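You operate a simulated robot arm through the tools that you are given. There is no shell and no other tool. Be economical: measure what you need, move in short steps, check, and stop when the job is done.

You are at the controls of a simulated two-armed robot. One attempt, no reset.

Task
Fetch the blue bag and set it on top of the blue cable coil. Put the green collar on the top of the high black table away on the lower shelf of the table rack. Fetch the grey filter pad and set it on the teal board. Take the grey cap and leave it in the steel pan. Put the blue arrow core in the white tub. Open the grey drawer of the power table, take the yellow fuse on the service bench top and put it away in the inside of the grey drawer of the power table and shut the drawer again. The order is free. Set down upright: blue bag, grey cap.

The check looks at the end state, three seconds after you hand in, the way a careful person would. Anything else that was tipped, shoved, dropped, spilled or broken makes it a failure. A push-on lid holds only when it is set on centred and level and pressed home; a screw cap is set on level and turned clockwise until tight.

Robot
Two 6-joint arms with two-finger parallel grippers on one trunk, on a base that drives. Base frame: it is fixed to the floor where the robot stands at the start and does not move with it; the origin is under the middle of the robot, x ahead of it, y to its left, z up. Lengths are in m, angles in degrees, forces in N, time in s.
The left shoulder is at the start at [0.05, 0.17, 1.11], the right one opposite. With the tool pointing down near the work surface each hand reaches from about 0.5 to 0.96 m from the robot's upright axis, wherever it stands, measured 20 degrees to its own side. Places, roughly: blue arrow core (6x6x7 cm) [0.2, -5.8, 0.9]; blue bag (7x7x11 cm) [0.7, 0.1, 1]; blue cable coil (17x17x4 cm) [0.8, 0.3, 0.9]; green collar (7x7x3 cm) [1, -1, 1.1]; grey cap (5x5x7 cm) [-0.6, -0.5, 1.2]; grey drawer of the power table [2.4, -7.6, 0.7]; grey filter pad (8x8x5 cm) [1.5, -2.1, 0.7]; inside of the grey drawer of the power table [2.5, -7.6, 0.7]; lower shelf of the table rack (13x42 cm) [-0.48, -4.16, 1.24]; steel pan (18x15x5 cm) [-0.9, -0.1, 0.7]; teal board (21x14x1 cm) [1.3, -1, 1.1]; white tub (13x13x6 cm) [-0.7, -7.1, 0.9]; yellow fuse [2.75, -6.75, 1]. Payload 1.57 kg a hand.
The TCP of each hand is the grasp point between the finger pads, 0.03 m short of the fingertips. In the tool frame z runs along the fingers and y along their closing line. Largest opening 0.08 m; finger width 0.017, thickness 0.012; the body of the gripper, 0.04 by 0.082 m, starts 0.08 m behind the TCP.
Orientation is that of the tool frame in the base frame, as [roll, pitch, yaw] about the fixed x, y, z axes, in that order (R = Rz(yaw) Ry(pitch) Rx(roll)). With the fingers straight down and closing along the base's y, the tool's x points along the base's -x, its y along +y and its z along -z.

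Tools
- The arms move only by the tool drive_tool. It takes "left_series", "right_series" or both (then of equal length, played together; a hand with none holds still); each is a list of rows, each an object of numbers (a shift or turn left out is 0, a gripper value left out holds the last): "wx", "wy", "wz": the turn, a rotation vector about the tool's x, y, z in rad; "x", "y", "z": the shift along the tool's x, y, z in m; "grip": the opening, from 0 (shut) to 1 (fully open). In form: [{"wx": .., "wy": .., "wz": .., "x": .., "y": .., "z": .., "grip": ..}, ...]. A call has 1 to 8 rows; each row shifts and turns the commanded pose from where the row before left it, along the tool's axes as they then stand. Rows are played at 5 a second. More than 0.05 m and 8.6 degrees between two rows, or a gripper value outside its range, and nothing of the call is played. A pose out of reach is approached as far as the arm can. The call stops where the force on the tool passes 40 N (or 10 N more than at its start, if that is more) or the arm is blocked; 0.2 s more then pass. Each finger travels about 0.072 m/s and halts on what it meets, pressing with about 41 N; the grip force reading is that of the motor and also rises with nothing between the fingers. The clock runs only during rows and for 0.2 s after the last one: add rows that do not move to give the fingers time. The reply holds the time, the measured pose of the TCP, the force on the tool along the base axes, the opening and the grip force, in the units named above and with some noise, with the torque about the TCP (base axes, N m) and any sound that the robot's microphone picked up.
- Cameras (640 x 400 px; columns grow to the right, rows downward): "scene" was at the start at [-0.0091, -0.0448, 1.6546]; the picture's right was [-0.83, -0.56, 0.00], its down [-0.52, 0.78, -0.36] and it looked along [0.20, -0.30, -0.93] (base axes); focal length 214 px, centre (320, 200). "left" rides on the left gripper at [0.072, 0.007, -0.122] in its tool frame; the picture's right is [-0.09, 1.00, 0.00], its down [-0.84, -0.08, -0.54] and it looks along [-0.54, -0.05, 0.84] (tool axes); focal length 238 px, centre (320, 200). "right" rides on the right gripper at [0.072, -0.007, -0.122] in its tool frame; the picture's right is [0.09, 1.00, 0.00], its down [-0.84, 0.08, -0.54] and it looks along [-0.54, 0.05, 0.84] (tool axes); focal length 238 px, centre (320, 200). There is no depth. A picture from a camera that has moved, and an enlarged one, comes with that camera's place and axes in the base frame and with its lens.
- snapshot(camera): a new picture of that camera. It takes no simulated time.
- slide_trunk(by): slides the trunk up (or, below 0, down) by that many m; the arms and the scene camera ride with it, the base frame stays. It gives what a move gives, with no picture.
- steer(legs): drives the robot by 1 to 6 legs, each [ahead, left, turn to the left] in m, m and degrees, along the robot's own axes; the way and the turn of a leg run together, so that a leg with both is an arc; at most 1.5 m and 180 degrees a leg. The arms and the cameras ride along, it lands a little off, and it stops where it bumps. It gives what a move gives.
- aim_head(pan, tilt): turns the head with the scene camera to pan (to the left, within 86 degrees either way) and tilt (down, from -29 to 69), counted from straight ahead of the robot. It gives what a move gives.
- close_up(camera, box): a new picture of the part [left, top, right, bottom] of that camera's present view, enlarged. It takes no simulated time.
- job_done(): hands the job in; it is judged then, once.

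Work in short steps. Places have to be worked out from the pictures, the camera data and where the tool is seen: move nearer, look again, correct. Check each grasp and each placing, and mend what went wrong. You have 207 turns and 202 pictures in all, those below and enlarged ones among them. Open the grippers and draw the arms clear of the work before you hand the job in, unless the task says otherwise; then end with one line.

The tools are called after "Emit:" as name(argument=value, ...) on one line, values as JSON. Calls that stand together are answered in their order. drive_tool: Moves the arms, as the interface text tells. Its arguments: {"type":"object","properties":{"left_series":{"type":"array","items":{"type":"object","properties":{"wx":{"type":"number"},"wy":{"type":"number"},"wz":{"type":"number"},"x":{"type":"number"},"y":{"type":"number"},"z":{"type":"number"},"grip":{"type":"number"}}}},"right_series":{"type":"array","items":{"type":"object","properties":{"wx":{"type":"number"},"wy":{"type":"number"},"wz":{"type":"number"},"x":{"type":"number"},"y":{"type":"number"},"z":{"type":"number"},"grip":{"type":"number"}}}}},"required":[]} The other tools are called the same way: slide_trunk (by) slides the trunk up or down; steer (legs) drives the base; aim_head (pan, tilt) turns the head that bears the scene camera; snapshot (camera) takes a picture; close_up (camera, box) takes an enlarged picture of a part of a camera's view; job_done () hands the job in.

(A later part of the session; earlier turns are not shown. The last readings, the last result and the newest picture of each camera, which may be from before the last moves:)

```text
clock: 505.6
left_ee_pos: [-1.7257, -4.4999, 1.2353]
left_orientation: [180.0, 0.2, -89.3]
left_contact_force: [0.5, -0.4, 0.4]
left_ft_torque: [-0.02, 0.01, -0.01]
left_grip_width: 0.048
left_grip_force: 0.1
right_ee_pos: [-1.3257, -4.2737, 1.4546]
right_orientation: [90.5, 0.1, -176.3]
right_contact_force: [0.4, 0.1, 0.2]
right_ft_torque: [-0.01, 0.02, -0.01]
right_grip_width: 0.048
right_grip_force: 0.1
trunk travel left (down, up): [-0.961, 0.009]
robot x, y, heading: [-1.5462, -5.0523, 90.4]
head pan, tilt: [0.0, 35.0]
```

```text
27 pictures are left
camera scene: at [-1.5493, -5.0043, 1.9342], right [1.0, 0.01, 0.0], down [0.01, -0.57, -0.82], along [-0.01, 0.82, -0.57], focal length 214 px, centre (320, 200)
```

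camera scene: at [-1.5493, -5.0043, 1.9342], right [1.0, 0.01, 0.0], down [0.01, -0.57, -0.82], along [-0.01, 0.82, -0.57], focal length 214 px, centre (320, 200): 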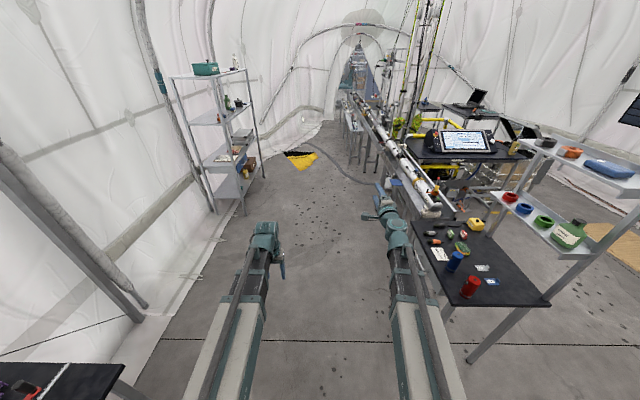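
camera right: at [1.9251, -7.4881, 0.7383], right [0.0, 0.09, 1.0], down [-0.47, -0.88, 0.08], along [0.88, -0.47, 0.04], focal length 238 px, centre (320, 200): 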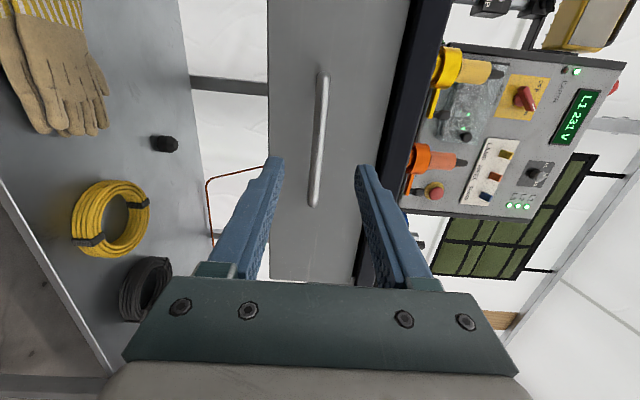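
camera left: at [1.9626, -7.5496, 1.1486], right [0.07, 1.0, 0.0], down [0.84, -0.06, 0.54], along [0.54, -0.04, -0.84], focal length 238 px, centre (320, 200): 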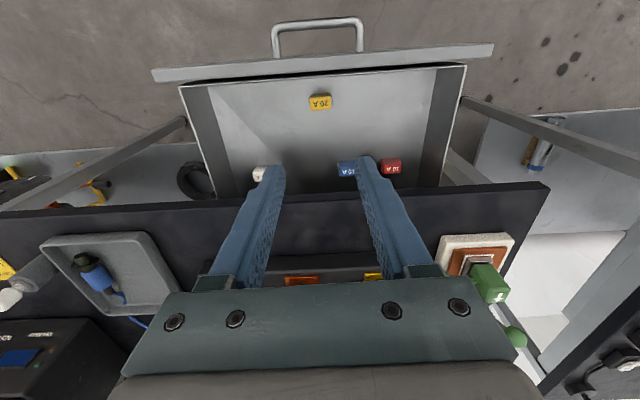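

Corridor is clear. Drive north to y≈-0.45.

Emit:
steer(legs=[[1.5, -0.05, 0], [1.5, -0.05, 0], [1.35, 0, 0]])

Emit:
aim_head(pan=-40, tilt=50)

Emit:
snapshot(camera="scene")

```text
refused: leg 1 is longer than a leg can be; nothing moved
```

```text
clock: 506.6
left_ee_pos: [-1.7246, -4.5002, 1.236]
left_orientation: [-180.0, 0.2, -89.4]
left_contact_force: [-0.1, -0.8, 0.3]
left_ft_torque: [-0.02, -0.02, 0.01]
left_grip_width: 0.0481
left_grip_force: 0.1
right_ee_pos: [-1.3246, -4.2736, 1.453]
right_orientation: [90.5, 0.1, -176.3]
right_contact_force: [0.2, 1.1, 0.0]
right_ft_torque: [-0.01, -0.05, 0.01]
right_grip_width: 0.0482
right_grip_force: 0.0
trunk travel left (down, up): [-0.961, 0.009]
robot x, y, heading: [-1.5476, -5.0531, 90.6]
head pan, tilt: [-40.0, 50.0]
```

```text
26 pictures are left
camera scene: at [-1.4995, -5.0327, 1.9125], right [0.77, -0.63, 0.0], down [-0.48, -0.59, -0.64], along [0.41, 0.5, -0.77], focal length 214 px, centre (320, 200)
```

scene: 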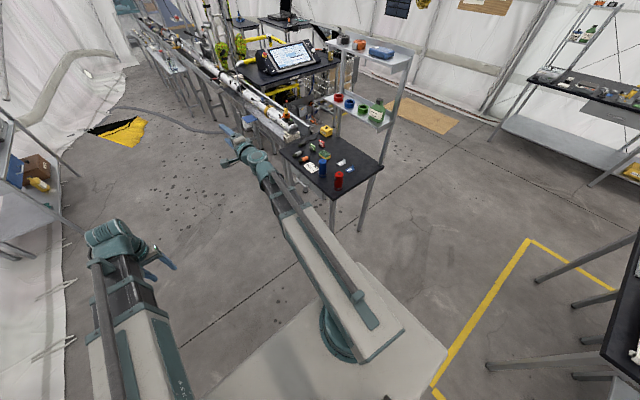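

Leg slightly too long; retry with 1.45 m legs.

Emit:
steer(legs=[[1.48, -0.05, 0], [1.48, -0.05, 0], [1.4, 0, 0]])

Emit:
snapshot(camera="scene")

```text
clock: 527.4
left_ee_pos: [-1.5747, -0.1472, 1.235]
left_orientation: [180.0, 0.0, -91.9]
left_contact_force: [0.4, 0.1, -0.1]
left_ft_torque: [-0.03, 0.01, 0.01]
left_grip_width: 0.0482
left_grip_force: 0.0
right_ee_pos: [-1.1632, 0.0607, 1.454]
right_orientation: [90.5, 0.1, -178.8]
right_contact_force: [1.0, 1.2, 0.2]
right_ft_torque: [0.01, 0.0, 0.0]
right_grip_width: 0.0479
right_grip_force: 0.0
trunk travel left (down, up): [-0.961, 0.009]
robot x, y, heading: [-1.4227, -0.708, 88.1]
head pan, tilt: [-40.0, 50.0]
```

```text
25 pictures are left
camera scene: at [-1.3725, -0.6897, 1.9125], right [0.74, -0.67, 0.0], down [-0.51, -0.57, -0.64], along [0.43, 0.48, -0.77], focal length 214 px, centre (320, 200)
```

scene: 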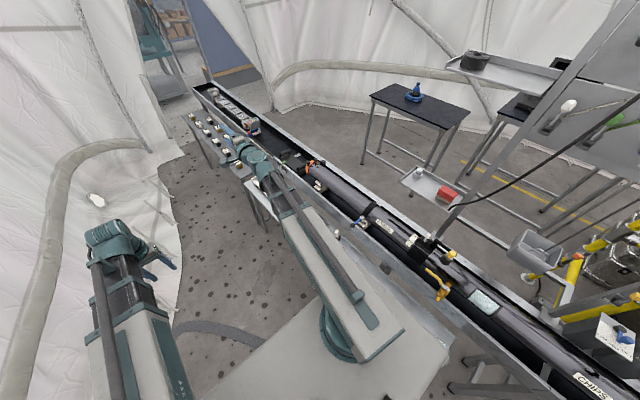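

Move the right hand back and out to the side so it stays clear of the tube when I lower.

Emit:
drive_tool(right_series=[{"x": -0.03, "z": -0.039}, {"x": -0.03, "z": -0.039}, {"x": -0.03, "z": -0.039}, {"x": -0.03, "z": -0.039}, {"x": -0.03, "z": -0.039}, {"x": -0.03, "z": -0.039}, {"x": -0.03, "z": -0.039}, {"x": -0.03, "z": -0.039}])

Emit:
steer(legs=[[0.31, 0, 0], [0, 0, -66]])

Emit:
snapshot(camera="left")

```text
clock: 529.2
left_ee_pos: [-1.5737, -0.1484, 1.2363]
left_orientation: [-179.9, 0.2, -92.0]
left_contact_force: [1.0, 0.2, 0.5]
left_ft_torque: [0.01, -0.01, 0.01]
left_grip_width: 0.0476
left_grip_force: 0.0
right_ee_pos: [-0.9032, -0.2323, 1.4537]
right_orientation: [90.3, 0.0, -178.8]
right_contact_force: [-0.7, -0.2, -0.2]
right_ft_torque: [-0.01, -0.02, 0.0]
right_grip_width: 0.0482
right_grip_force: 0.1
right hand out of reach, approached as far as the arm can: row 5, 6, 7
trunk travel left (down, up): [-0.961, 0.009]
robot x, y, heading: [-1.4213, -0.7084, 88.2]
head pan, tilt: [-40.0, 50.0]
```

```text
clock: 534.2
left_ee_pos: [-0.9618, -0.0352, 1.2367]
left_orientation: [180.0, 0.0, -157.8]
left_contact_force: [0.3, 0.3, 0.0]
left_ft_torque: [-0.02, -0.01, -0.02]
left_grip_width: 0.0478
left_grip_force: 0.0
right_ee_pos: [-0.7638, -0.6805, 1.4539]
right_orientation: [90.4, 0.1, 115.2]
right_contact_force: [0.1, 0.0, 0.5]
right_ft_torque: [-0.03, -0.01, 0.02]
right_grip_width: 0.0477
right_grip_force: 0.0
trunk travel left (down, up): [-0.961, 0.009]
robot x, y, heading: [-1.408, -0.4053, 22.4]
head pan, tilt: [-40.0, 50.0]
```

```text
24 pictures are left
camera left: at [-1.0321, -0.0563, 1.3578], right [-0.29, 0.96, 0.0], down [0.8, 0.24, 0.54], along [0.52, 0.16, -0.84], focal length 238 px, centre (320, 200)
```

left: 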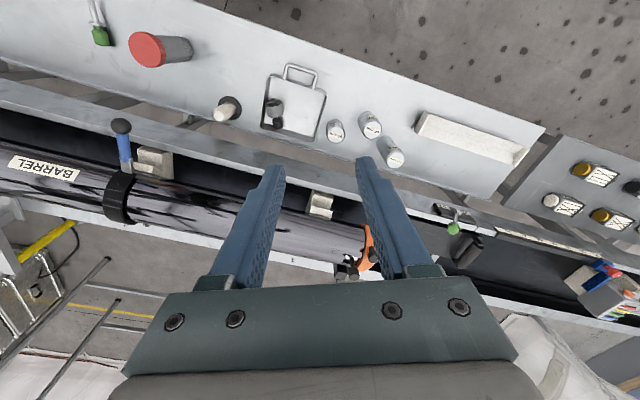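

Back up 8 cm for right-hand clearance and zoom on the pan.

Emit:
steer(legs=[[-0.08, 0, 0]])

Emit:
close_up(camera="left", box=[220, 30, 380, 180])

```text
clock: 535.2
left_ee_pos: [-1.0337, -0.0651, 1.237]
left_orientation: [179.9, 0.2, -157.8]
left_contact_force: [0.2, -0.4, 0.5]
left_ft_torque: [0.02, -0.06, 0.0]
left_grip_width: 0.048
left_grip_force: 0.1
right_ee_pos: [-0.8376, -0.7098, 1.4544]
right_orientation: [90.3, 0.1, 115.3]
right_contact_force: [0.3, 0.1, -0.2]
right_ft_torque: [0.05, 0.03, 0.03]
right_grip_width: 0.048
right_grip_force: 0.1
trunk travel left (down, up): [-0.961, 0.009]
robot x, y, heading: [-1.4854, -0.434, 22.5]
head pan, tilt: [-40.0, 50.0]
```

```text
2.67 times, centred on (300, 105) of left
camera zoom: at [-1.1046, -0.0864, 1.3584], right [-0.29, 0.96, 0.0], down [0.8, 0.24, 0.55], along [0.52, 0.16, -0.84], focal length 636 px, centre (373, 453)
```

zoom: 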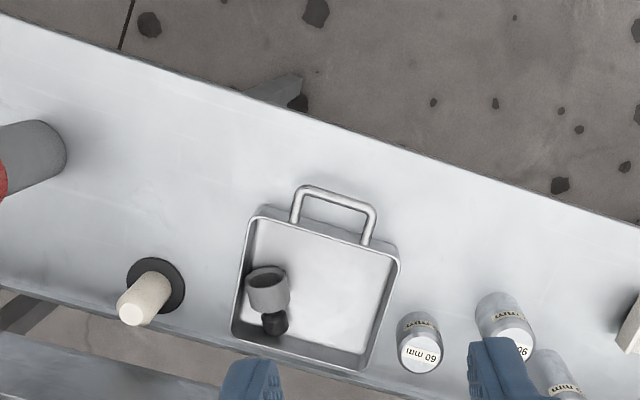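

Cap lies with its knob toward +x along ~21°, matching the hand's heading. Knob grasp point ≈(-0.838,-0.113). Position with opening 0.034 and lower 0.38.

Emit:
drive_tool(left_series=[{"x": -0.0327, "y": -0.0237, "grip": 0.425}, {"x": -0.0327, "y": -0.0237}, {"x": -0.0327, "y": -0.0237}, {"x": -0.0327, "y": -0.0237}, {"x": -0.0327, "y": -0.0237}, {}])

Emit:
slide_trunk(by=-0.38)

Emit:
snapshot(camera="left")

```text
clock: 536.6
left_ee_pos: [-0.8364, -0.1113, 1.2361]
left_orientation: [-179.9, 0.2, -157.8]
left_contact_force: [-0.9, 0.2, 1.3]
left_ft_torque: [-0.01, -0.01, -0.02]
left_grip_width: 0.034
left_grip_force: 0.1
right_ee_pos: [-0.8361, -0.7094, 1.4541]
right_orientation: [90.2, 0.2, 115.3]
right_contact_force: [-0.1, -0.2, -0.6]
right_ft_torque: [0.0, -0.01, 0.02]
right_grip_width: 0.0481
right_grip_force: 0.0
trunk travel left (down, up): [-0.961, 0.009]
robot x, y, heading: [-1.482, -0.4334, 22.2]
head pan, tilt: [-40.0, 50.0]
```

```text
clock: 540.3
left_ee_pos: [-0.8365, -0.1114, 0.8563]
left_orientation: [-180.0, 0.1, -157.8]
left_contact_force: [0.9, -0.1, 0.5]
left_ft_torque: [-0.01, 0.01, 0.02]
left_grip_width: 0.0338
left_grip_force: 0.0
right_ee_pos: [-0.8351, -0.7103, 1.0738]
right_orientation: [90.4, 0.1, 115.3]
right_contact_force: [0.3, -0.6, 1.1]
right_ft_torque: [-0.01, 0.06, -0.03]
right_grip_width: 0.0479
right_grip_force: 0.0
trunk travel left (down, up): [-0.581, 0.389]
robot x, y, heading: [-1.4811, -0.4369, 22.3]
head pan, tilt: [-40.0, 50.0]
```

```text
22 pictures are left
camera left: at [-0.9069, -0.1326, 0.9778], right [-0.29, 0.96, 0.0], down [0.8, 0.24, 0.54], along [0.52, 0.16, -0.84], focal length 238 px, centre (320, 200)
```

left: 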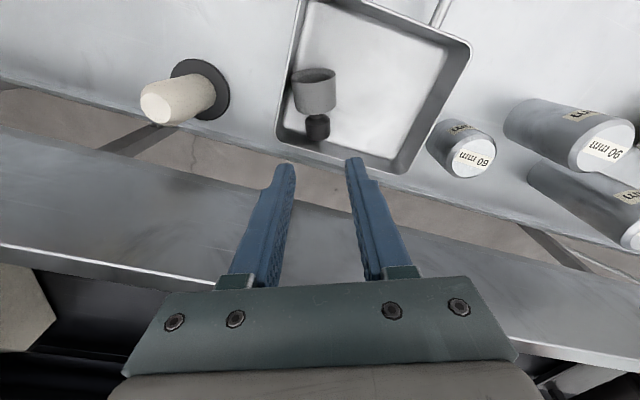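

Aligned over the knob. Lower 0.1, then to TCP≈0.733.

Emit:
slide_trunk(by=-0.1)

Emit:
slide_trunk(by=-0.022)

Emit:
close_up(camera="left", box=[220, 80, 420, 240])

```text
clock: 541.6
left_ee_pos: [-0.8369, -0.1109, 0.7549]
left_orientation: [179.9, 0.1, -157.8]
left_contact_force: [0.3, -0.5, -0.1]
left_ft_torque: [-0.02, -0.01, 0.03]
left_grip_width: 0.0338
left_grip_force: 0.1
right_ee_pos: [-0.836, -0.7099, 0.9742]
right_orientation: [90.3, 0.1, 115.2]
right_contact_force: [0.2, 0.4, 0.1]
right_ft_torque: [0.04, 0.0, 0.04]
right_grip_width: 0.0479
right_grip_force: 0.0
trunk travel left (down, up): [-0.481, 0.489]
robot x, y, heading: [-1.4803, -0.4302, 22.4]
head pan, tilt: [-40.0, 50.0]
```

```text
clock: 542.2
left_ee_pos: [-0.8369, -0.1103, 0.7375]
left_orientation: [-179.7, 0.3, -157.9]
left_contact_force: [-0.2, 0.8, 19.7]
left_ft_torque: [-0.51, -0.39, 0.01]
left_grip_width: 0.0337
left_grip_force: 0.1
right_ee_pos: [-0.8374, -0.7098, 0.955]
right_orientation: [90.3, 0.1, 115.3]
right_contact_force: [-0.4, -0.2, -0.2]
right_ft_torque: [-0.01, -0.02, -0.01]
right_grip_width: 0.048
right_grip_force: 0.0
trunk travel left (down, up): [-0.461, 0.509]
robot x, y, heading: [-1.4803, -0.431, 22.5]
head pan, tilt: [-40.0, 50.0]
stopped: the force on the tool passed its limit at 56 N (the readings are from after the stop); the commanded pose is now the measured one
```

```text
2.50 times, centred on (320, 160) of left
camera zoom: at [-0.9072, -0.1327, 0.8588], right [-0.29, 0.96, 0.0], down [0.8, 0.24, 0.55], along [0.52, 0.16, -0.84], focal length 596 px, centre (320, 300)
```

zoom: 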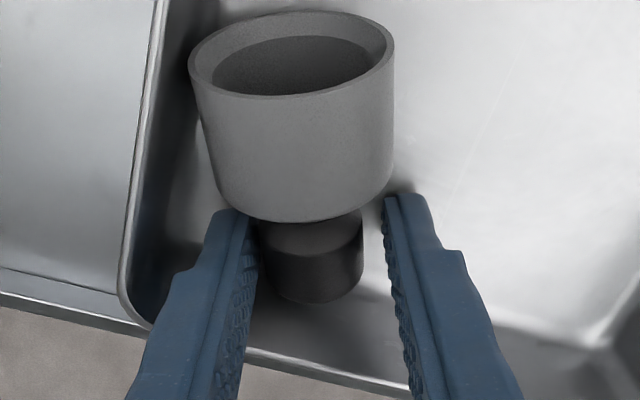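

Knob is between the fingers; tips touch the pan. Raise 3 mm and close gently.

Emit:
slide_trunk(by=0.004)

Emit:
drive_tool(left_series=[{"grip": 0.3}, {"grip": 0.1}, {}, {}])

Emit:
slide_trunk(by=0.08)

Emit:
snapshot(camera="left")

```text
clock: 542.7
left_ee_pos: [-0.8359, -0.1102, 0.7397]
left_orientation: [-179.9, 0.1, -157.7]
left_contact_force: [0.4, -0.6, -0.2]
left_ft_torque: [-0.03, -0.02, 0.01]
left_grip_width: 0.0341
left_grip_force: 0.1
right_ee_pos: [-0.8354, -0.7094, 0.9587]
right_orientation: [90.4, 0.1, 115.3]
right_contact_force: [-0.3, 0.6, 0.4]
right_ft_torque: [-0.02, 0.05, 0.01]
right_grip_width: 0.048
right_grip_force: 0.1
trunk travel left (down, up): [-0.465, 0.505]
robot x, y, heading: [-1.4833, -0.4355, 22.0]
head pan, tilt: [-40.0, 50.0]
```

```text
clock: 543.7
left_ee_pos: [-0.8358, -0.1124, 0.7395]
left_orientation: [-179.9, 0.2, -157.8]
left_contact_force: [-0.4, -0.6, -0.7]
left_ft_torque: [-0.02, -0.04, 0.02]
left_grip_width: 0.0255
left_grip_force: 36.8
right_ee_pos: [-0.835, -0.7085, 0.9583]
right_orientation: [90.4, 0.1, 115.3]
right_contact_force: [-0.2, 0.6, 0.0]
right_ft_torque: [0.0, -0.01, 0.0]
right_grip_width: 0.0479
right_grip_force: 0.0
trunk travel left (down, up): [-0.465, 0.505]
robot x, y, heading: [-1.485, -0.4323, 22.5]
head pan, tilt: [-40.0, 50.0]
```

```text
clock: 544.9
left_ee_pos: [-0.8347, -0.1115, 0.8199]
left_orientation: [-179.9, 0.3, -157.8]
left_contact_force: [-0.4, 0.3, -1.2]
left_ft_torque: [-0.01, -0.02, 0.01]
left_grip_width: 0.0251
left_grip_force: 36.7
right_ee_pos: [-0.8359, -0.7079, 1.0388]
right_orientation: [90.3, 0.1, 115.3]
right_contact_force: [-0.4, 0.4, -0.1]
right_ft_torque: [0.01, -0.02, 0.0]
right_grip_width: 0.0479
right_grip_force: 0.1
trunk travel left (down, up): [-0.545, 0.425]
robot x, y, heading: [-1.486, -0.4315, 22.5]
head pan, tilt: [-40.0, 50.0]
```

```text
20 pictures are left
camera left: at [-0.9062, -0.1325, 0.9417], right [-0.29, 0.96, 0.0], down [0.8, 0.24, 0.55], along [0.52, 0.16, -0.84], focal length 238 px, centre (320, 200)
```

left: 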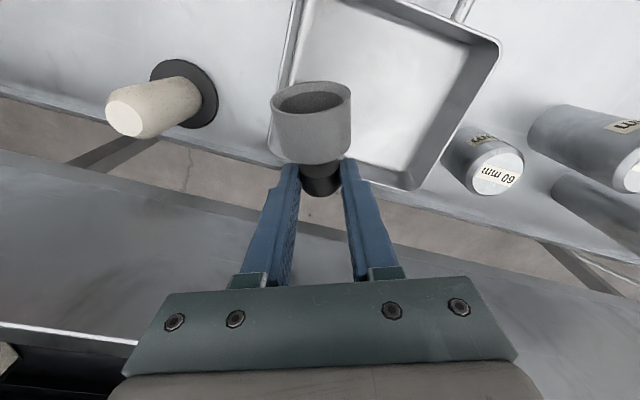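

Cap held by the knob. Tilt the hand forward to ~85° above the pan so the cap comes nearly upright.

Emit:
drive_tool(left_series=[{"wy": -0.0982, "z": -0.001}, {"wy": -0.0982, "x": -0.0005, "z": -0.0031}, {"wy": -0.0982, "x": -0.0013, "z": -0.005}, {"wy": -0.0982, "x": -0.0024, "z": -0.0067}, {"wy": -0.0982, "x": -0.0039, "z": -0.0082}, {"wy": -0.0982, "x": -0.0056, "z": -0.0093}, {"wy": -0.0982, "x": -0.0075, "z": -0.0101}, {"wy": -0.0982, "x": -0.0095, "z": -0.0105}])

Emit:
drive_tool(left_series=[{"wy": -0.0982, "x": -0.0116, "z": -0.0105}, {"wy": -0.0982, "x": -0.0137, "z": -0.0101}, {"wy": -0.0982, "x": -0.0156, "z": -0.0093}, {"wy": -0.0982, "x": -0.0174, "z": -0.0082}, {"wy": -0.0982, "x": -0.0188, "z": -0.0067}, {"wy": -0.0982, "x": -0.02, "z": -0.005}, {"wy": -0.0982, "x": -0.0208, "z": -0.0031}, {}])

Emit:
aim_head(pan=10, tilt=55)

Emit:
snapshot(camera="scene")

Emit:
snapshot(camera="left")

```text
clock: 546.7
left_ee_pos: [-0.8345, -0.1081, 0.8855]
left_orientation: [-179.9, 45.4, -157.7]
left_contact_force: [-0.1, 0.7, -0.4]
left_ft_torque: [0.0, -0.04, 0.0]
left_grip_width: 0.025
left_grip_force: 36.9
left hand out of reach, approached as far as the arm can: row 6
right_ee_pos: [-0.8351, -0.7092, 1.038]
right_orientation: [90.4, 0.1, 115.3]
right_contact_force: [0.8, 0.1, -0.1]
right_ft_torque: [-0.01, 0.03, 0.0]
right_grip_width: 0.0481
right_grip_force: 0.0
trunk travel left (down, up): [-0.545, 0.425]
robot x, y, heading: [-1.4861, -0.4316, 22.3]
head pan, tilt: [-40.0, 50.0]
```

```text
clock: 548.5
left_ee_pos: [-0.8269, -0.1064, 1.0182]
left_orientation: [-178.4, 84.5, -156.2]
left_contact_force: [-0.4, -0.3, -1.0]
left_ft_torque: [0.0, 0.01, -0.02]
left_grip_width: 0.0254
left_grip_force: 37.0
right_ee_pos: [-0.8359, -0.7098, 1.0376]
right_orientation: [90.4, 0.1, 115.3]
right_contact_force: [-0.1, -0.3, 0.1]
right_ft_torque: [0.01, 0.02, -0.01]
right_grip_width: 0.048
right_grip_force: 0.1
trunk travel left (down, up): [-0.545, 0.425]
robot x, y, heading: [-1.4846, -0.4325, 22.3]
head pan, tilt: [-40.0, 50.0]
```

```text
clock: 549.7
left_ee_pos: [-0.8276, -0.1073, 1.0189]
left_orientation: [-178.4, 84.4, -156.3]
left_contact_force: [-0.3, 0.1, -0.4]
left_ft_torque: [-0.01, 0.06, 0.01]
left_grip_width: 0.0252
left_grip_force: 36.5
right_ee_pos: [-0.8356, -0.7102, 1.0373]
right_orientation: [90.4, 0.1, 115.2]
right_contact_force: [0.3, -0.5, 0.0]
right_ft_torque: [0.02, 0.03, 0.0]
right_grip_width: 0.0478
right_grip_force: 0.1
trunk travel left (down, up): [-0.545, 0.425]
robot x, y, heading: [-1.4819, -0.4329, 22.2]
head pan, tilt: [10.0, 55.0]
```

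```text
19 pictures are left
camera scene: at [-1.4594, -0.4078, 1.4902], right [0.53, -0.85, 0.0], down [-0.69, -0.44, -0.57], along [0.48, 0.31, -0.82], focal length 214 px, centre (320, 200)
```

scene: 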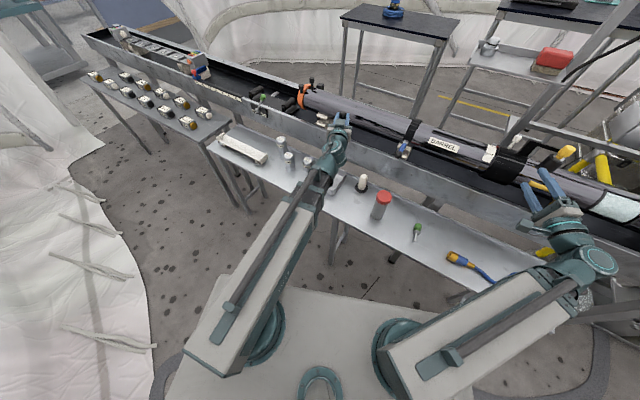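

```text
18 pictures are left
camera left: at [-0.9484, -0.1496, 0.9591], right [-0.37, 0.93, 0.09], down [-0.4, -0.24, 0.89], along [0.84, 0.29, 0.46], focal length 238 px, centre (320, 200)
```

left: 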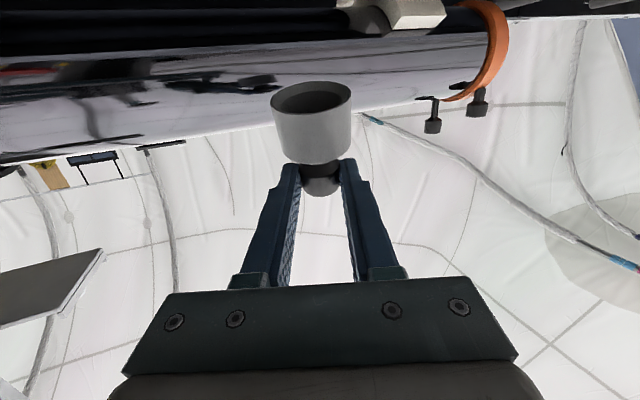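

Cap leans ~20° from upright, as planned. Move back/left so its base will land mid-pan, then lower toward the floor.

Emit:
drive_tool(left_series=[{"z": -0.0217, "y": 0.0215}, {"z": -0.0217, "y": 0.0215}, {}])

Emit:
slide_trunk(by=-0.2)

Emit:
close_up(camera="scene", box=[260, 100, 440, 220])

Emit:
snapshot(camera="left")

```text
clock: 550.5
left_ee_pos: [-0.8847, -0.0847, 1.0192]
left_orientation: [-178.5, 84.8, -156.1]
left_contact_force: [0.0, 0.2, 0.3]
left_ft_torque: [-0.02, 0.04, 0.01]
left_grip_width: 0.0253
left_grip_force: 36.8
right_ee_pos: [-0.8353, -0.7101, 1.039]
right_orientation: [90.4, 0.1, 115.4]
right_contact_force: [-0.3, -0.4, 0.3]
right_ft_torque: [0.01, 0.02, 0.02]
right_grip_width: 0.0482
right_grip_force: 0.1
trunk travel left (down, up): [-0.545, 0.425]
robot x, y, heading: [-1.486, -0.4338, 22.3]
head pan, tilt: [10.0, 55.0]
```

```text
clock: 552.6
left_ee_pos: [-0.8844, -0.085, 0.8197]
left_orientation: [-178.5, 84.8, -156.1]
left_contact_force: [-1.6, -0.2, -1.3]
left_ft_torque: [0.04, 0.0, -0.01]
left_grip_width: 0.0251
left_grip_force: 37.2
right_ee_pos: [-0.8348, -0.7103, 0.8386]
right_orientation: [90.4, 0.1, 115.3]
right_contact_force: [-0.1, 0.6, -0.3]
right_ft_torque: [-0.05, 0.0, 0.0]
right_grip_width: 0.048
right_grip_force: 0.1
trunk travel left (down, up): [-0.345, 0.625]
robot x, y, heading: [-1.4835, -0.4328, 22.4]
head pan, tilt: [10.0, 55.0]
```

```text
3.33 times, centred on (350, 160) of scene
camera zoom: at [-1.4595, -0.4078, 1.2903], right [0.53, -0.85, 0.0], down [-0.69, -0.44, -0.57], along [0.48, 0.31, -0.82], focal length 715 px, centre (220, 333)
```

zoom: 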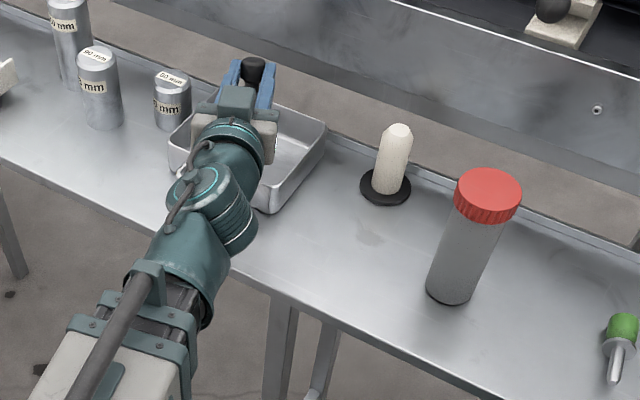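

```text
16 pictures are left
camera left: at [-1.0066, -0.1272, 0.7597], right [-0.37, 0.93, 0.09], down [-0.4, -0.24, 0.88], along [0.84, 0.29, 0.46], focal length 238 px, centre (320, 200)
```

left: 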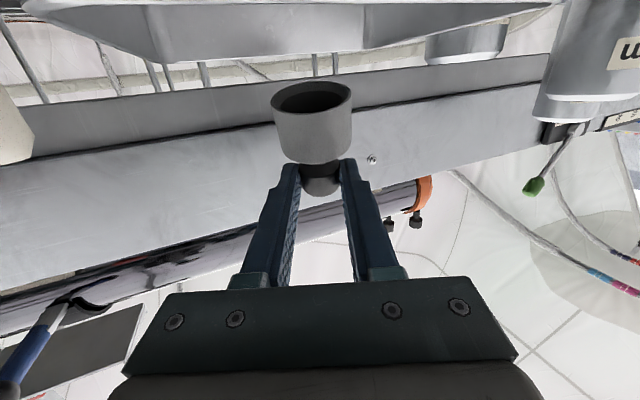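

Looks right. Lower 0.045, then feel down and press lightly.

Emit:
slide_trunk(by=-0.042)

Emit:
slide_trunk(by=-0.01)

Emit:
slide_trunk(by=-0.008)

Emit:
close_up(camera="scene", box=[260, 100, 440, 220])

```text
clock: 553.3
left_ee_pos: [-0.8845, -0.0849, 0.784]
left_orientation: [179.7, 85.1, -158.5]
left_contact_force: [-0.5, -0.7, 33.3]
left_ft_torque: [-1.9, 4.58, 0.0]
left_grip_width: 0.0253
left_grip_force: 36.7
right_ee_pos: [-0.8368, -0.7106, 0.8027]
right_orientation: [90.4, 0.0, 115.2]
right_contact_force: [-0.5, 0.5, 0.2]
right_ft_torque: [0.01, -0.03, -0.01]
right_grip_width: 0.048
right_grip_force: 0.1
trunk travel left (down, up): [-0.308, 0.662]
robot x, y, heading: [-1.4825, -0.4335, 22.5]
head pan, tilt: [10.0, 55.0]
stopped: the force on the tool passed its limit at 127 N (the readings are from after the stop); the commanded pose is now the measured one
```

```text
clock: 553.6
left_ee_pos: [-0.8837, -0.0864, 0.7859]
left_orientation: [179.2, 85.2, -159.1]
left_contact_force: [-2.6, -1.8, 34.4]
left_ft_torque: [-2.0, 4.76, 0.05]
left_grip_width: 0.0252
left_grip_force: 37.1
right_ee_pos: [-0.8357, -0.7099, 0.8023]
right_orientation: [90.4, 0.0, 115.3]
right_contact_force: [0.2, -0.9, 0.0]
right_ft_torque: [0.0, 0.0, 0.0]
right_grip_width: 0.0481
right_grip_force: 0.1
trunk travel left (down, up): [-0.308, 0.662]
robot x, y, heading: [-1.4802, -0.4338, 22.3]
head pan, tilt: [10.0, 55.0]
stopped: the force on the tool passed its limit at 58 N (the readings are from after the stop); the commanded pose is now the measured one
```

```text
clock: 553.9
left_ee_pos: [-0.8841, -0.087, 0.7858]
left_orientation: [178.6, 85.3, -160.0]
left_contact_force: [-2.6, -0.6, 37.8]
left_ft_torque: [-2.15, 5.21, 0.05]
left_grip_width: 0.0249
left_grip_force: 36.7
right_ee_pos: [-0.8364, -0.71, 0.8018]
right_orientation: [90.3, 0.0, 115.5]
right_contact_force: [-0.5, -0.1, 0.2]
right_ft_torque: [-0.01, 0.0, -0.01]
right_grip_width: 0.0477
right_grip_force: 0.1
trunk travel left (down, up): [-0.308, 0.662]
robot x, y, heading: [-1.4836, -0.4309, 22.5]
head pan, tilt: [10.0, 55.0]
stopped: the force on the tool passed its limit at 60 N (the readings are from after the stop); the commanded pose is now the measured one
```

```text
3.33 times, centred on (350, 160) of scene
camera zoom: at [-1.4614, -0.409, 1.2531], right [0.53, -0.85, 0.0], down [-0.69, -0.44, -0.58], along [0.49, 0.31, -0.82], focal length 715 px, centre (220, 333)
```

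zoom: 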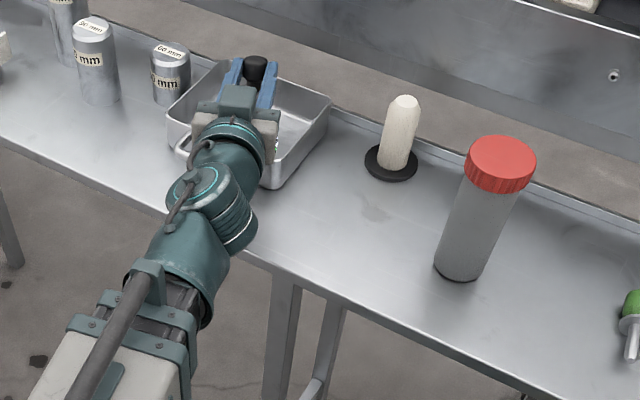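

The wrist-camera box under the hand touches the ledge. Instead I'll stand the cap on the ledge's outer edge (≈(-0.935,-0.235)), where the box hangs past the edge, then regrasp vertically. Raise and move.

Emit:
slide_trunk(by=0.09)

Emit:
drive_tool(left_series=[{"z": -0.0278, "y": -0.0292}, {"z": -0.0278, "y": -0.0292}, {"z": -0.0278, "y": -0.0292}, {"z": -0.0278, "y": -0.0292}, {}])

Emit:
close_up(camera="scene", box=[260, 100, 440, 220])

```text
clock: 555.1
left_ee_pos: [-0.8827, -0.0854, 0.8736]
left_orientation: [179.1, 85.1, -159.3]
left_contact_force: [0.6, 0.1, -1.7]
left_ft_torque: [0.0, 0.01, -0.01]
left_grip_width: 0.0251
left_grip_force: 36.5
right_ee_pos: [-0.8336, -0.7098, 0.8909]
right_orientation: [90.4, 0.0, 115.5]
right_contact_force: [-0.3, 0.1, -0.3]
right_ft_torque: [-0.01, -0.04, 0.0]
right_grip_width: 0.0479
right_grip_force: 0.0
trunk travel left (down, up): [-0.398, 0.572]
robot x, y, heading: [-1.4853, -0.4333, 22.2]
head pan, tilt: [10.0, 55.0]
```

```text
clock: 556.3
left_ee_pos: [-0.895, -0.2387, 0.8743]
left_orientation: [178.9, 85.2, -159.3]
left_contact_force: [-0.6, -0.2, -0.8]
left_ft_torque: [-0.01, 0.04, 0.0]
left_grip_width: 0.0252
left_grip_force: 36.8
left hand out of reach, approached as far as the arm can: row 2, 3, 4
right_ee_pos: [-0.8349, -0.709, 0.8917]
right_orientation: [90.4, 0.1, 115.4]
right_contact_force: [0.7, 0.2, -0.1]
right_ft_torque: [0.01, 0.01, -0.01]
right_grip_width: 0.0481
right_grip_force: 0.0
trunk travel left (down, up): [-0.398, 0.572]
robot x, y, heading: [-1.4828, -0.4304, 22.2]
head pan, tilt: [10.0, 55.0]
```

```text
3.33 times, centred on (350, 160) of scene
camera zoom: at [-1.4593, -0.4078, 1.3428], right [0.53, -0.85, 0.0], down [-0.69, -0.44, -0.57], along [0.48, 0.31, -0.82], focal length 715 px, centre (220, 333)
```

zoom: 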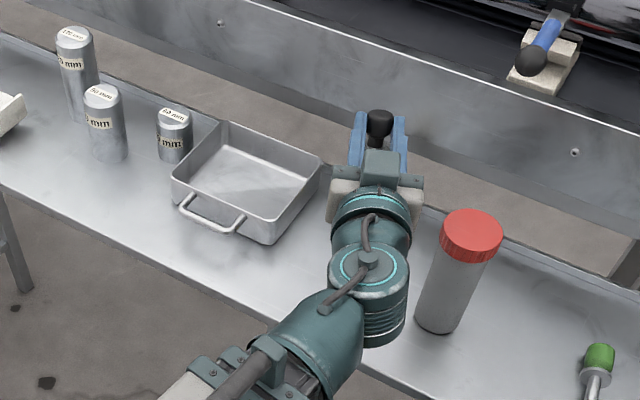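

Back the base 4.5 cm and shift 2 cm away from the red-capped cylinder, then lower.

Emit:
steer(legs=[[-0.045, 0, 0]])

Emit:
drive_tool(left_series=[{"y": 0.02}, {}])

Emit:
slide_trunk(by=-0.095)

Emit:
slide_trunk(by=-0.012)

Emit:
slide_trunk(by=-0.01)

Emit:
close_up(camera="scene", box=[260, 100, 440, 220])

```text
clock: 557.2
left_ee_pos: [-0.9349, -0.2555, 0.8726]
left_orientation: [178.9, 85.1, -159.2]
left_contact_force: [-0.3, -0.9, -0.2]
left_ft_torque: [-0.01, -0.01, 0.0]
left_grip_width: 0.0251
left_grip_force: 36.5
right_ee_pos: [-0.8772, -0.7261, 0.8908]
right_orientation: [90.3, 0.1, 115.3]
right_contact_force: [-0.2, -0.2, 0.3]
right_ft_torque: [0.0, 0.0, -0.02]
right_grip_width: 0.0479
right_grip_force: 0.0
trunk travel left (down, up): [-0.398, 0.572]
robot x, y, heading: [-1.5265, -0.4479, 22.1]
head pan, tilt: [10.0, 55.0]
```

```text
clock: 557.8
left_ee_pos: [-0.9341, -0.2375, 0.8728]
left_orientation: [178.8, 85.1, -159.4]
left_contact_force: [0.2, 0.4, -0.7]
left_ft_torque: [0.01, 0.02, 0.01]
left_grip_width: 0.0252
left_grip_force: 36.3
left hand out of reach, approached as far as the arm can: row 1
right_ee_pos: [-0.8781, -0.7253, 0.8904]
right_orientation: [90.4, 0.0, 115.3]
right_contact_force: [0.5, 0.6, 0.5]
right_ft_torque: [0.02, 0.0, 0.0]
right_grip_width: 0.0482
right_grip_force: 0.0
trunk travel left (down, up): [-0.398, 0.572]
robot x, y, heading: [-1.5234, -0.4485, 22.4]
head pan, tilt: [10.0, 55.0]
```

```text
clock: 559.1
left_ee_pos: [-0.9337, -0.2374, 0.7792]
left_orientation: [178.8, 85.2, -159.2]
left_contact_force: [-1.0, -0.2, -1.1]
left_ft_torque: [-0.03, 0.02, -0.01]
left_grip_width: 0.0251
left_grip_force: 36.7
right_ee_pos: [-0.8777, -0.7265, 0.7959]
right_orientation: [90.4, -0.1, 115.3]
right_contact_force: [0.7, 0.1, -0.5]
right_ft_torque: [-0.03, 0.02, -0.02]
right_grip_width: 0.048
right_grip_force: 0.0
trunk travel left (down, up): [-0.303, 0.667]
robot x, y, heading: [-1.5236, -0.4472, 22.2]
head pan, tilt: [10.0, 55.0]
```

```text
clock: 559.7
left_ee_pos: [-0.9337, -0.2388, 0.7662]
left_orientation: [178.9, 85.1, -159.3]
left_contact_force: [0.2, 0.9, -1.1]
left_ft_torque: [-0.01, 0.0, -0.01]
left_grip_width: 0.0252
left_grip_force: 36.8
right_ee_pos: [-0.8763, -0.7265, 0.7834]
right_orientation: [90.4, 0.0, 115.3]
right_contact_force: [-0.2, -0.2, -0.1]
right_ft_torque: [-0.01, -0.01, 0.01]
right_grip_width: 0.0479
right_grip_force: 0.0
trunk travel left (down, up): [-0.291, 0.679]
robot x, y, heading: [-1.5232, -0.4495, 22.3]
head pan, tilt: [10.0, 55.0]
```

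```text
clock: 560.3
left_ee_pos: [-0.933, -0.2385, 0.7578]
left_orientation: [177.8, 85.2, -160.5]
left_contact_force: [3.7, 2.7, 17.3]
left_ft_torque: [0.24, -0.7, -0.02]
left_grip_width: 0.025
left_grip_force: 36.2
right_ee_pos: [-0.8778, -0.7267, 0.7749]
right_orientation: [90.4, 0.0, 115.2]
right_contact_force: [0.5, 0.3, 0.4]
right_ft_torque: [-0.02, -0.01, -0.03]
right_grip_width: 0.0478
right_grip_force: 0.1
trunk travel left (down, up): [-0.281, 0.689]
robot x, y, heading: [-1.5231, -0.4477, 22.2]
head pan, tilt: [10.0, 55.0]
```

```text
3.33 times, centred on (350, 160) of scene
camera zoom: at [-1.5019, -0.4251, 1.2262], right [0.53, -0.85, 0.0], down [-0.69, -0.44, -0.57], along [0.49, 0.31, -0.82], focal length 715 px, centre (220, 333)
```

zoom: 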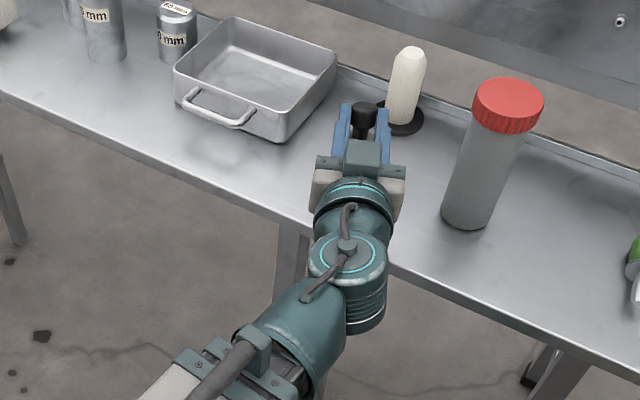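

The cap's front bottom edge touches the ledge. Press a little further so it rights itself in the grip.

Emit:
slide_trunk(by=-0.007)

Emit:
slide_trunk(by=-0.006)

Emit:
snapshot(camera="left")

```text
clock: 560.9
left_ee_pos: [-0.9356, -0.238, 0.7523]
left_orientation: [178.6, 85.3, -159.6]
left_contact_force: [-3.8, -2.4, 28.9]
left_ft_torque: [0.23, -0.59, 0.0]
left_grip_width: 0.0252
left_grip_force: 36.9
right_ee_pos: [-0.8782, -0.7262, 0.7676]
right_orientation: [90.3, 0.1, 115.3]
right_contact_force: [-0.6, 0.1, -0.1]
right_ft_torque: [0.01, -0.01, -0.02]
right_grip_width: 0.048
right_grip_force: 0.1
trunk travel left (down, up): [-0.274, 0.696]
robot x, y, heading: [-1.5248, -0.45, 22.6]
head pan, tilt: [10.0, 55.0]
```

```text
clock: 561.4
left_ee_pos: [-0.9346, -0.2382, 0.7448]
left_orientation: [178.8, 85.2, -159.2]
left_contact_force: [-4.3, -3.0, 28.0]
left_ft_torque: [0.15, -0.51, 0.02]
left_grip_width: 0.0252
left_grip_force: 36.1
right_ee_pos: [-0.8783, -0.7272, 0.7622]
right_orientation: [90.3, 0.0, 115.3]
right_contact_force: [-0.1, 0.0, -0.1]
right_ft_torque: [-0.01, 0.01, -0.04]
right_grip_width: 0.0481
right_grip_force: 0.1
trunk travel left (down, up): [-0.268, 0.702]
robot x, y, heading: [-1.5245, -0.4489, 22.2]
head pan, tilt: [10.0, 55.0]
```

```text
12 pictures are left
camera left: at [-1.0573, -0.2797, 0.6838], right [-0.36, 0.93, 0.09], down [-0.41, -0.25, 0.88], along [0.84, 0.28, 0.47], focal length 238 px, centre (320, 200)
```

left: 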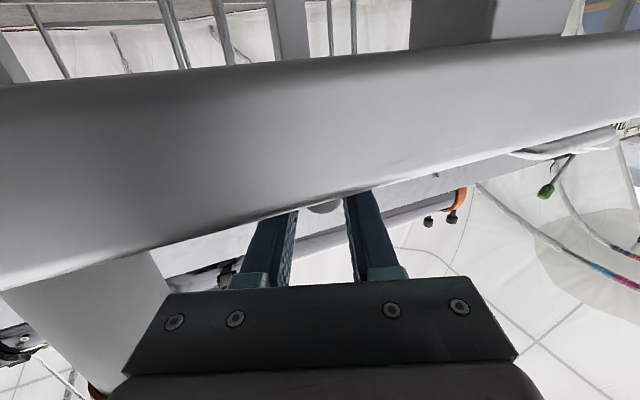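

The hand sank 13 mm at steady force: the cap should be about upright now. Open and back away by driving back.

Emit:
drive_tool(left_series=[{"grip": 0.4}, {"grip": 0.6}, {}, {}])

Emit:
steer(legs=[[-0.1, 0, 0]])

Emit:
close_up(camera="scene", box=[260, 60, 440, 180])

```text
clock: 562.4
left_ee_pos: [-0.9332, -0.2374, 0.7443]
left_orientation: [179.0, 85.1, -159.2]
left_contact_force: [0.1, -0.4, 0.0]
left_ft_torque: [0.02, 0.01, -0.01]
left_grip_width: 0.0478
left_grip_force: 0.0
right_ee_pos: [-0.8768, -0.726, 0.7606]
right_orientation: [90.4, 0.0, 115.2]
right_contact_force: [0.2, 0.2, 0.4]
right_ft_torque: [-0.02, -0.03, 0.0]
right_grip_width: 0.0481
right_grip_force: 0.0
trunk travel left (down, up): [-0.268, 0.702]
robot x, y, heading: [-1.5233, -0.4478, 22.5]
head pan, tilt: [10.0, 55.0]
```

```text
clock: 563.6
left_ee_pos: [-1.0271, -0.2737, 0.745]
left_orientation: [179.0, 85.1, -159.1]
left_contact_force: [0.0, 0.2, 0.0]
left_ft_torque: [-0.02, -0.01, 0.02]
left_grip_width: 0.0479
left_grip_force: 0.0
right_ee_pos: [-0.9685, -0.7632, 0.761]
right_orientation: [90.5, 0.0, 115.5]
right_contact_force: [-0.7, -0.2, -1.1]
right_ft_torque: [-0.01, 0.02, 0.0]
right_grip_width: 0.0481
right_grip_force: 0.1
trunk travel left (down, up): [-0.268, 0.702]
robot x, y, heading: [-1.6156, -0.4897, 22.3]
head pan, tilt: [10.0, 55.0]
```

```text
3.33 times, centred on (350, 120) of scene
camera zoom: at [-1.5929, -0.4625, 1.2128], right [0.54, -0.84, 0.0], down [-0.69, -0.44, -0.57], along [0.48, 0.31, -0.82], focal length 715 px, centre (220, 467)
```

zoom: 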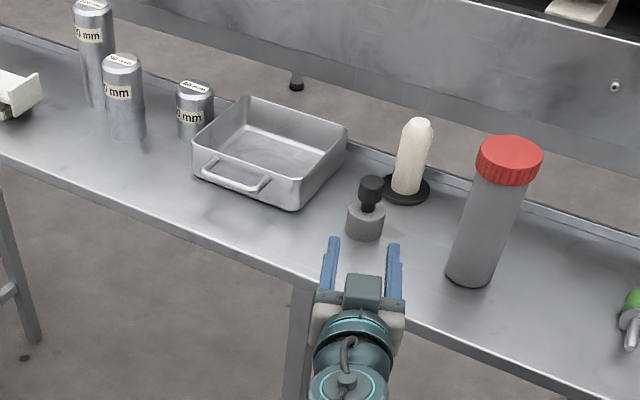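

The cap stands upright on the ledge at ≈(-0.924,-0.227). Raise and bring the hand back to vertical.

Emit:
slide_trunk(by=0.38)

Emit:
drive_tool(left_series=[{"wy": 0.0982, "x": 0.0208, "z": 0.0031}, {"wy": 0.0982, "x": 0.02, "z": 0.005}, {"wy": 0.0982, "x": 0.0188, "z": 0.0067}, {"wy": 0.0982, "x": 0.0174, "z": 0.0082}, {"wy": 0.0982, "x": 0.0156, "z": 0.0093}, {"wy": 0.0982, "x": 0.0137, "z": 0.0101}, {"wy": 0.0982, "x": 0.0116, "z": 0.0105}, {"wy": 0.0982, "x": 0.0095, "z": 0.0105}])

Emit:
drive_tool(left_series=[{"wy": 0.0982, "x": 0.0075, "z": 0.0101}, {"wy": 0.0982, "x": 0.0056, "z": 0.0093}, {"wy": 0.0982, "x": 0.0039, "z": 0.0082}, {"wy": 0.0982, "x": 0.0024, "z": 0.0067}, {"wy": 0.0982, "x": 0.0013, "z": 0.005}, {"wy": 0.0982, "x": 0.0005, "z": 0.0031}, {"wy": 0.0982, "z": 0.001}, {}])

```text
clock: 567.2
left_ee_pos: [-1.027, -0.273, 1.1241]
left_orientation: [178.9, 85.1, -159.2]
left_contact_force: [0.0, -0.1, 0.7]
left_ft_torque: [-0.03, -0.03, 0.03]
left_grip_width: 0.0481
left_grip_force: 0.0
right_ee_pos: [-0.9687, -0.7623, 1.1408]
right_orientation: [90.4, 0.1, 115.6]
right_contact_force: [0.7, 0.0, -0.6]
right_ft_torque: [-0.02, 0.0, 0.05]
right_grip_width: 0.0481
right_grip_force: 0.0
trunk travel left (down, up): [-0.648, 0.322]
robot x, y, heading: [-1.6169, -0.49, 22.6]
head pan, tilt: [10.0, 55.0]
```

```text
clock: 569.0
left_ee_pos: [-1.02, -0.2693, 0.9739]
left_orientation: [180.0, 40.1, -158.2]
left_contact_force: [0.1, 0.2, -0.2]
left_ft_torque: [0.0, 0.0, -0.02]
left_grip_width: 0.0482
left_grip_force: 0.1
left hand out of reach, approached as far as the arm can: row 6
right_ee_pos: [-0.9672, -0.7621, 1.1419]
right_orientation: [90.4, 0.1, 115.5]
right_contact_force: [-0.6, -0.1, -0.4]
right_ft_torque: [0.01, 0.0, 0.01]
right_grip_width: 0.0479
right_grip_force: 0.1
trunk travel left (down, up): [-0.648, 0.322]
robot x, y, heading: [-1.6133, -0.4864, 22.6]
head pan, tilt: [10.0, 55.0]
```

```text
clock: 570.8
left_ee_pos: [-1.0142, -0.2689, 0.9231]
left_orientation: [180.0, 0.7, -158.0]
left_contact_force: [-0.6, -0.4, -0.4]
left_ft_torque: [-0.02, 0.0, -0.04]
left_grip_width: 0.048
left_grip_force: 0.0
left hand out of reach, approached as far as the arm can: row 7
right_ee_pos: [-0.9686, -0.7631, 1.1413]
right_orientation: [90.4, 0.1, 115.4]
right_contact_force: [0.6, 0.0, -0.2]
right_ft_torque: [0.0, 0.04, 0.01]
right_grip_width: 0.048
right_grip_force: 0.0
trunk travel left (down, up): [-0.648, 0.322]
robot x, y, heading: [-1.6173, -0.484, 22.4]
head pan, tilt: [10.0, 55.0]
```

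Move above the cap and check alignment.

Emit:
drive_tool(left_series=[{"x": -0.033, "y": 0.002, "wy": 0.012}, {"x": -0.033, "y": 0.002}, {"x": -0.033, "y": 0.001}, {}])

Emit:
snapshot(camera="left")

```text
clock: 571.8
left_ee_pos: [-0.9267, -0.2273, 0.9233]
left_orientation: [179.9, 0.0, -158.0]
left_contact_force: [0.4, -0.8, -0.4]
left_ft_torque: [0.0, 0.0, 0.01]
left_grip_width: 0.0479
left_grip_force: 0.0
right_ee_pos: [-0.9669, -0.7613, 1.1407]
right_orientation: [90.4, 0.0, 115.5]
right_contact_force: [1.2, 0.3, 0.2]
right_ft_torque: [0.01, -0.01, 0.05]
right_grip_width: 0.0479
right_grip_force: 0.0
trunk travel left (down, up): [-0.648, 0.322]
robot x, y, heading: [-1.616, -0.4851, 22.5]
head pan, tilt: [10.0, 55.0]
```

```text
10 pictures are left
camera left: at [-0.9955, -0.2491, 1.0447], right [-0.29, 0.96, 0.0], down [0.81, 0.24, 0.54], along [0.52, 0.16, -0.84], focal length 238 px, centre (320, 200)
```

left: 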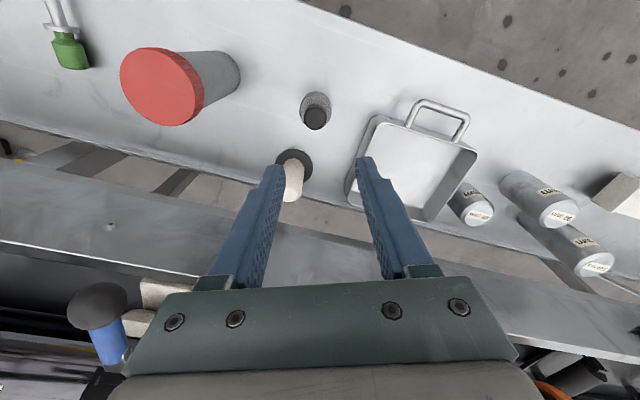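

Shift 6 mm, lower 0.155, and grip the knob.

Emit:
drive_tool(left_series=[{"y": -0.006, "x": 0.002}, {}])

Emit:
slide_trunk(by=-0.152)

Emit:
drive_tool(left_series=[{"grip": 0.35}, {"grip": 0.1}, {}, {}])

Emit:
slide_trunk(by=0.12)

Emit:
snapshot(camera="left")

```text
clock: 572.4
left_ee_pos: [-0.9246, -0.2335, 0.9224]
left_orientation: [180.0, 0.1, -158.0]
left_contact_force: [-0.1, 0.1, -0.1]
left_ft_torque: [0.03, 0.02, 0.01]
left_grip_width: 0.0483
left_grip_force: 0.0
right_ee_pos: [-0.9684, -0.7613, 1.142]
right_orientation: [90.4, 0.0, 115.5]
right_contact_force: [1.0, -0.1, 1.0]
right_ft_torque: [-0.01, -0.01, -0.03]
right_grip_width: 0.0479
right_grip_force: 0.1
trunk travel left (down, up): [-0.648, 0.322]
robot x, y, heading: [-1.6179, -0.4886, 22.5]
head pan, tilt: [10.0, 55.0]
```

```text
clock: 574.2
left_ee_pos: [-0.9238, -0.2339, 0.772]
left_orientation: [180.0, -0.1, -158.0]
left_contact_force: [-1.5, 0.6, -0.1]
left_ft_torque: [-0.01, 0.01, 0.03]
left_grip_width: 0.0481
left_grip_force: 0.1
right_ee_pos: [-0.9683, -0.7617, 0.9901]
right_orientation: [90.4, 0.0, 115.5]
right_contact_force: [-0.5, -0.6, -0.3]
right_ft_torque: [-0.03, -0.02, 0.03]
right_grip_width: 0.048
right_grip_force: 0.1
trunk travel left (down, up): [-0.496, 0.474]
robot x, y, heading: [-1.6147, -0.4848, 22.5]
head pan, tilt: [10.0, 55.0]
```

```text
clock: 575.2
left_ee_pos: [-0.9249, -0.2323, 0.7705]
left_orientation: [179.9, 0.1, -158.1]
left_contact_force: [0.4, 0.2, 1.1]
left_ft_torque: [0.03, 0.03, -0.01]
left_grip_width: 0.0251
left_grip_force: 37.2
right_ee_pos: [-0.9676, -0.7629, 0.9896]
right_orientation: [90.5, 0.1, 115.5]
right_contact_force: [-0.9, 0.4, -0.8]
right_ft_torque: [0.0, 0.0, 0.0]
right_grip_width: 0.0482
right_grip_force: 0.1
trunk travel left (down, up): [-0.496, 0.474]
robot x, y, heading: [-1.6117, -0.4914, 22.6]
head pan, tilt: [10.0, 55.0]
```

```text
clock: 576.7
left_ee_pos: [-0.9258, -0.2348, 0.8895]
left_orientation: [179.9, 0.0, -158.0]
left_contact_force: [-0.3, -0.1, -0.7]
left_ft_torque: [0.0, -0.02, -0.02]
left_grip_width: 0.025
left_grip_force: 36.5
right_ee_pos: [-0.9693, -0.7621, 1.1084]
right_orientation: [90.4, 0.0, 115.4]
right_contact_force: [0.4, -0.1, 0.5]
right_ft_torque: [-0.01, 0.02, -0.01]
right_grip_width: 0.0479
right_grip_force: 0.1
trunk travel left (down, up): [-0.616, 0.354]
robot x, y, heading: [-1.6163, -0.4902, 22.1]
head pan, tilt: [10.0, 55.0]
```

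```text
9 pictures are left
camera left: at [-0.9945, -0.2556, 1.0126], right [-0.29, 0.96, 0.0], down [0.81, 0.24, 0.54], along [0.52, 0.16, -0.84], focal length 238 px, centre (320, 200)
```

left: 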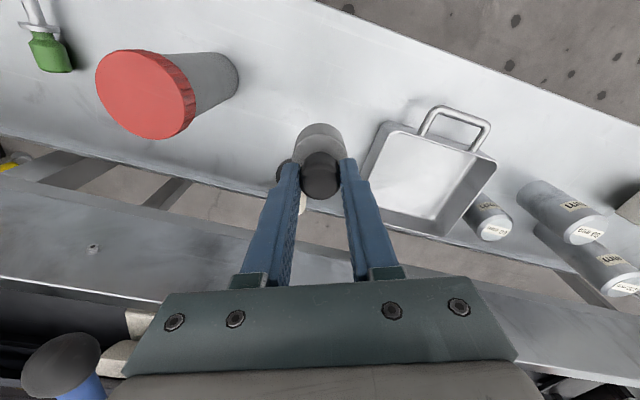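

Held upright. Move over the pan centre and lower.

Emit:
drive_tool(left_series=[{"x": -0.0245, "y": 0.0333}, {"x": -0.0245, "y": 0.0333}, {"x": -0.0245, "y": 0.0333}, {"x": -0.0245, "y": 0.0333}, {}])

Emit:
snapshot(camera="left")

```text
clock: 577.9
left_ee_pos: [-0.8854, -0.0709, 0.8909]
left_orientation: [179.9, 0.0, -157.9]
left_contact_force: [-0.3, 0.8, -0.5]
left_ft_torque: [-0.02, -0.01, 0.0]
left_grip_width: 0.0253
left_grip_force: 36.8
right_ee_pos: [-0.9675, -0.7617, 1.109]
right_orientation: [90.4, 0.0, 115.5]
right_contact_force: [-0.1, 0.9, -0.4]
right_ft_torque: [0.01, 0.0, -0.02]
right_grip_width: 0.0479
right_grip_force: 0.0
trunk travel left (down, up): [-0.616, 0.354]
robot x, y, heading: [-1.6154, -0.4879, 22.6]
head pan, tilt: [10.0, 55.0]
```

```text
8 pictures are left
camera left: at [-0.9565, -0.0917, 1.0127], right [-0.29, 0.96, 0.0], down [0.81, 0.24, 0.54], along [0.52, 0.16, -0.84], focal length 238 px, centre (320, 200)
```

left: 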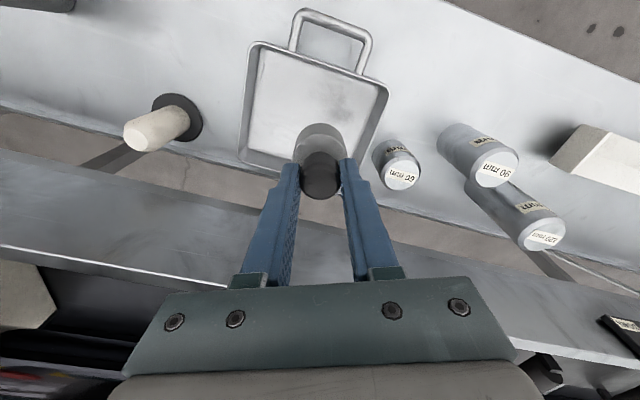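

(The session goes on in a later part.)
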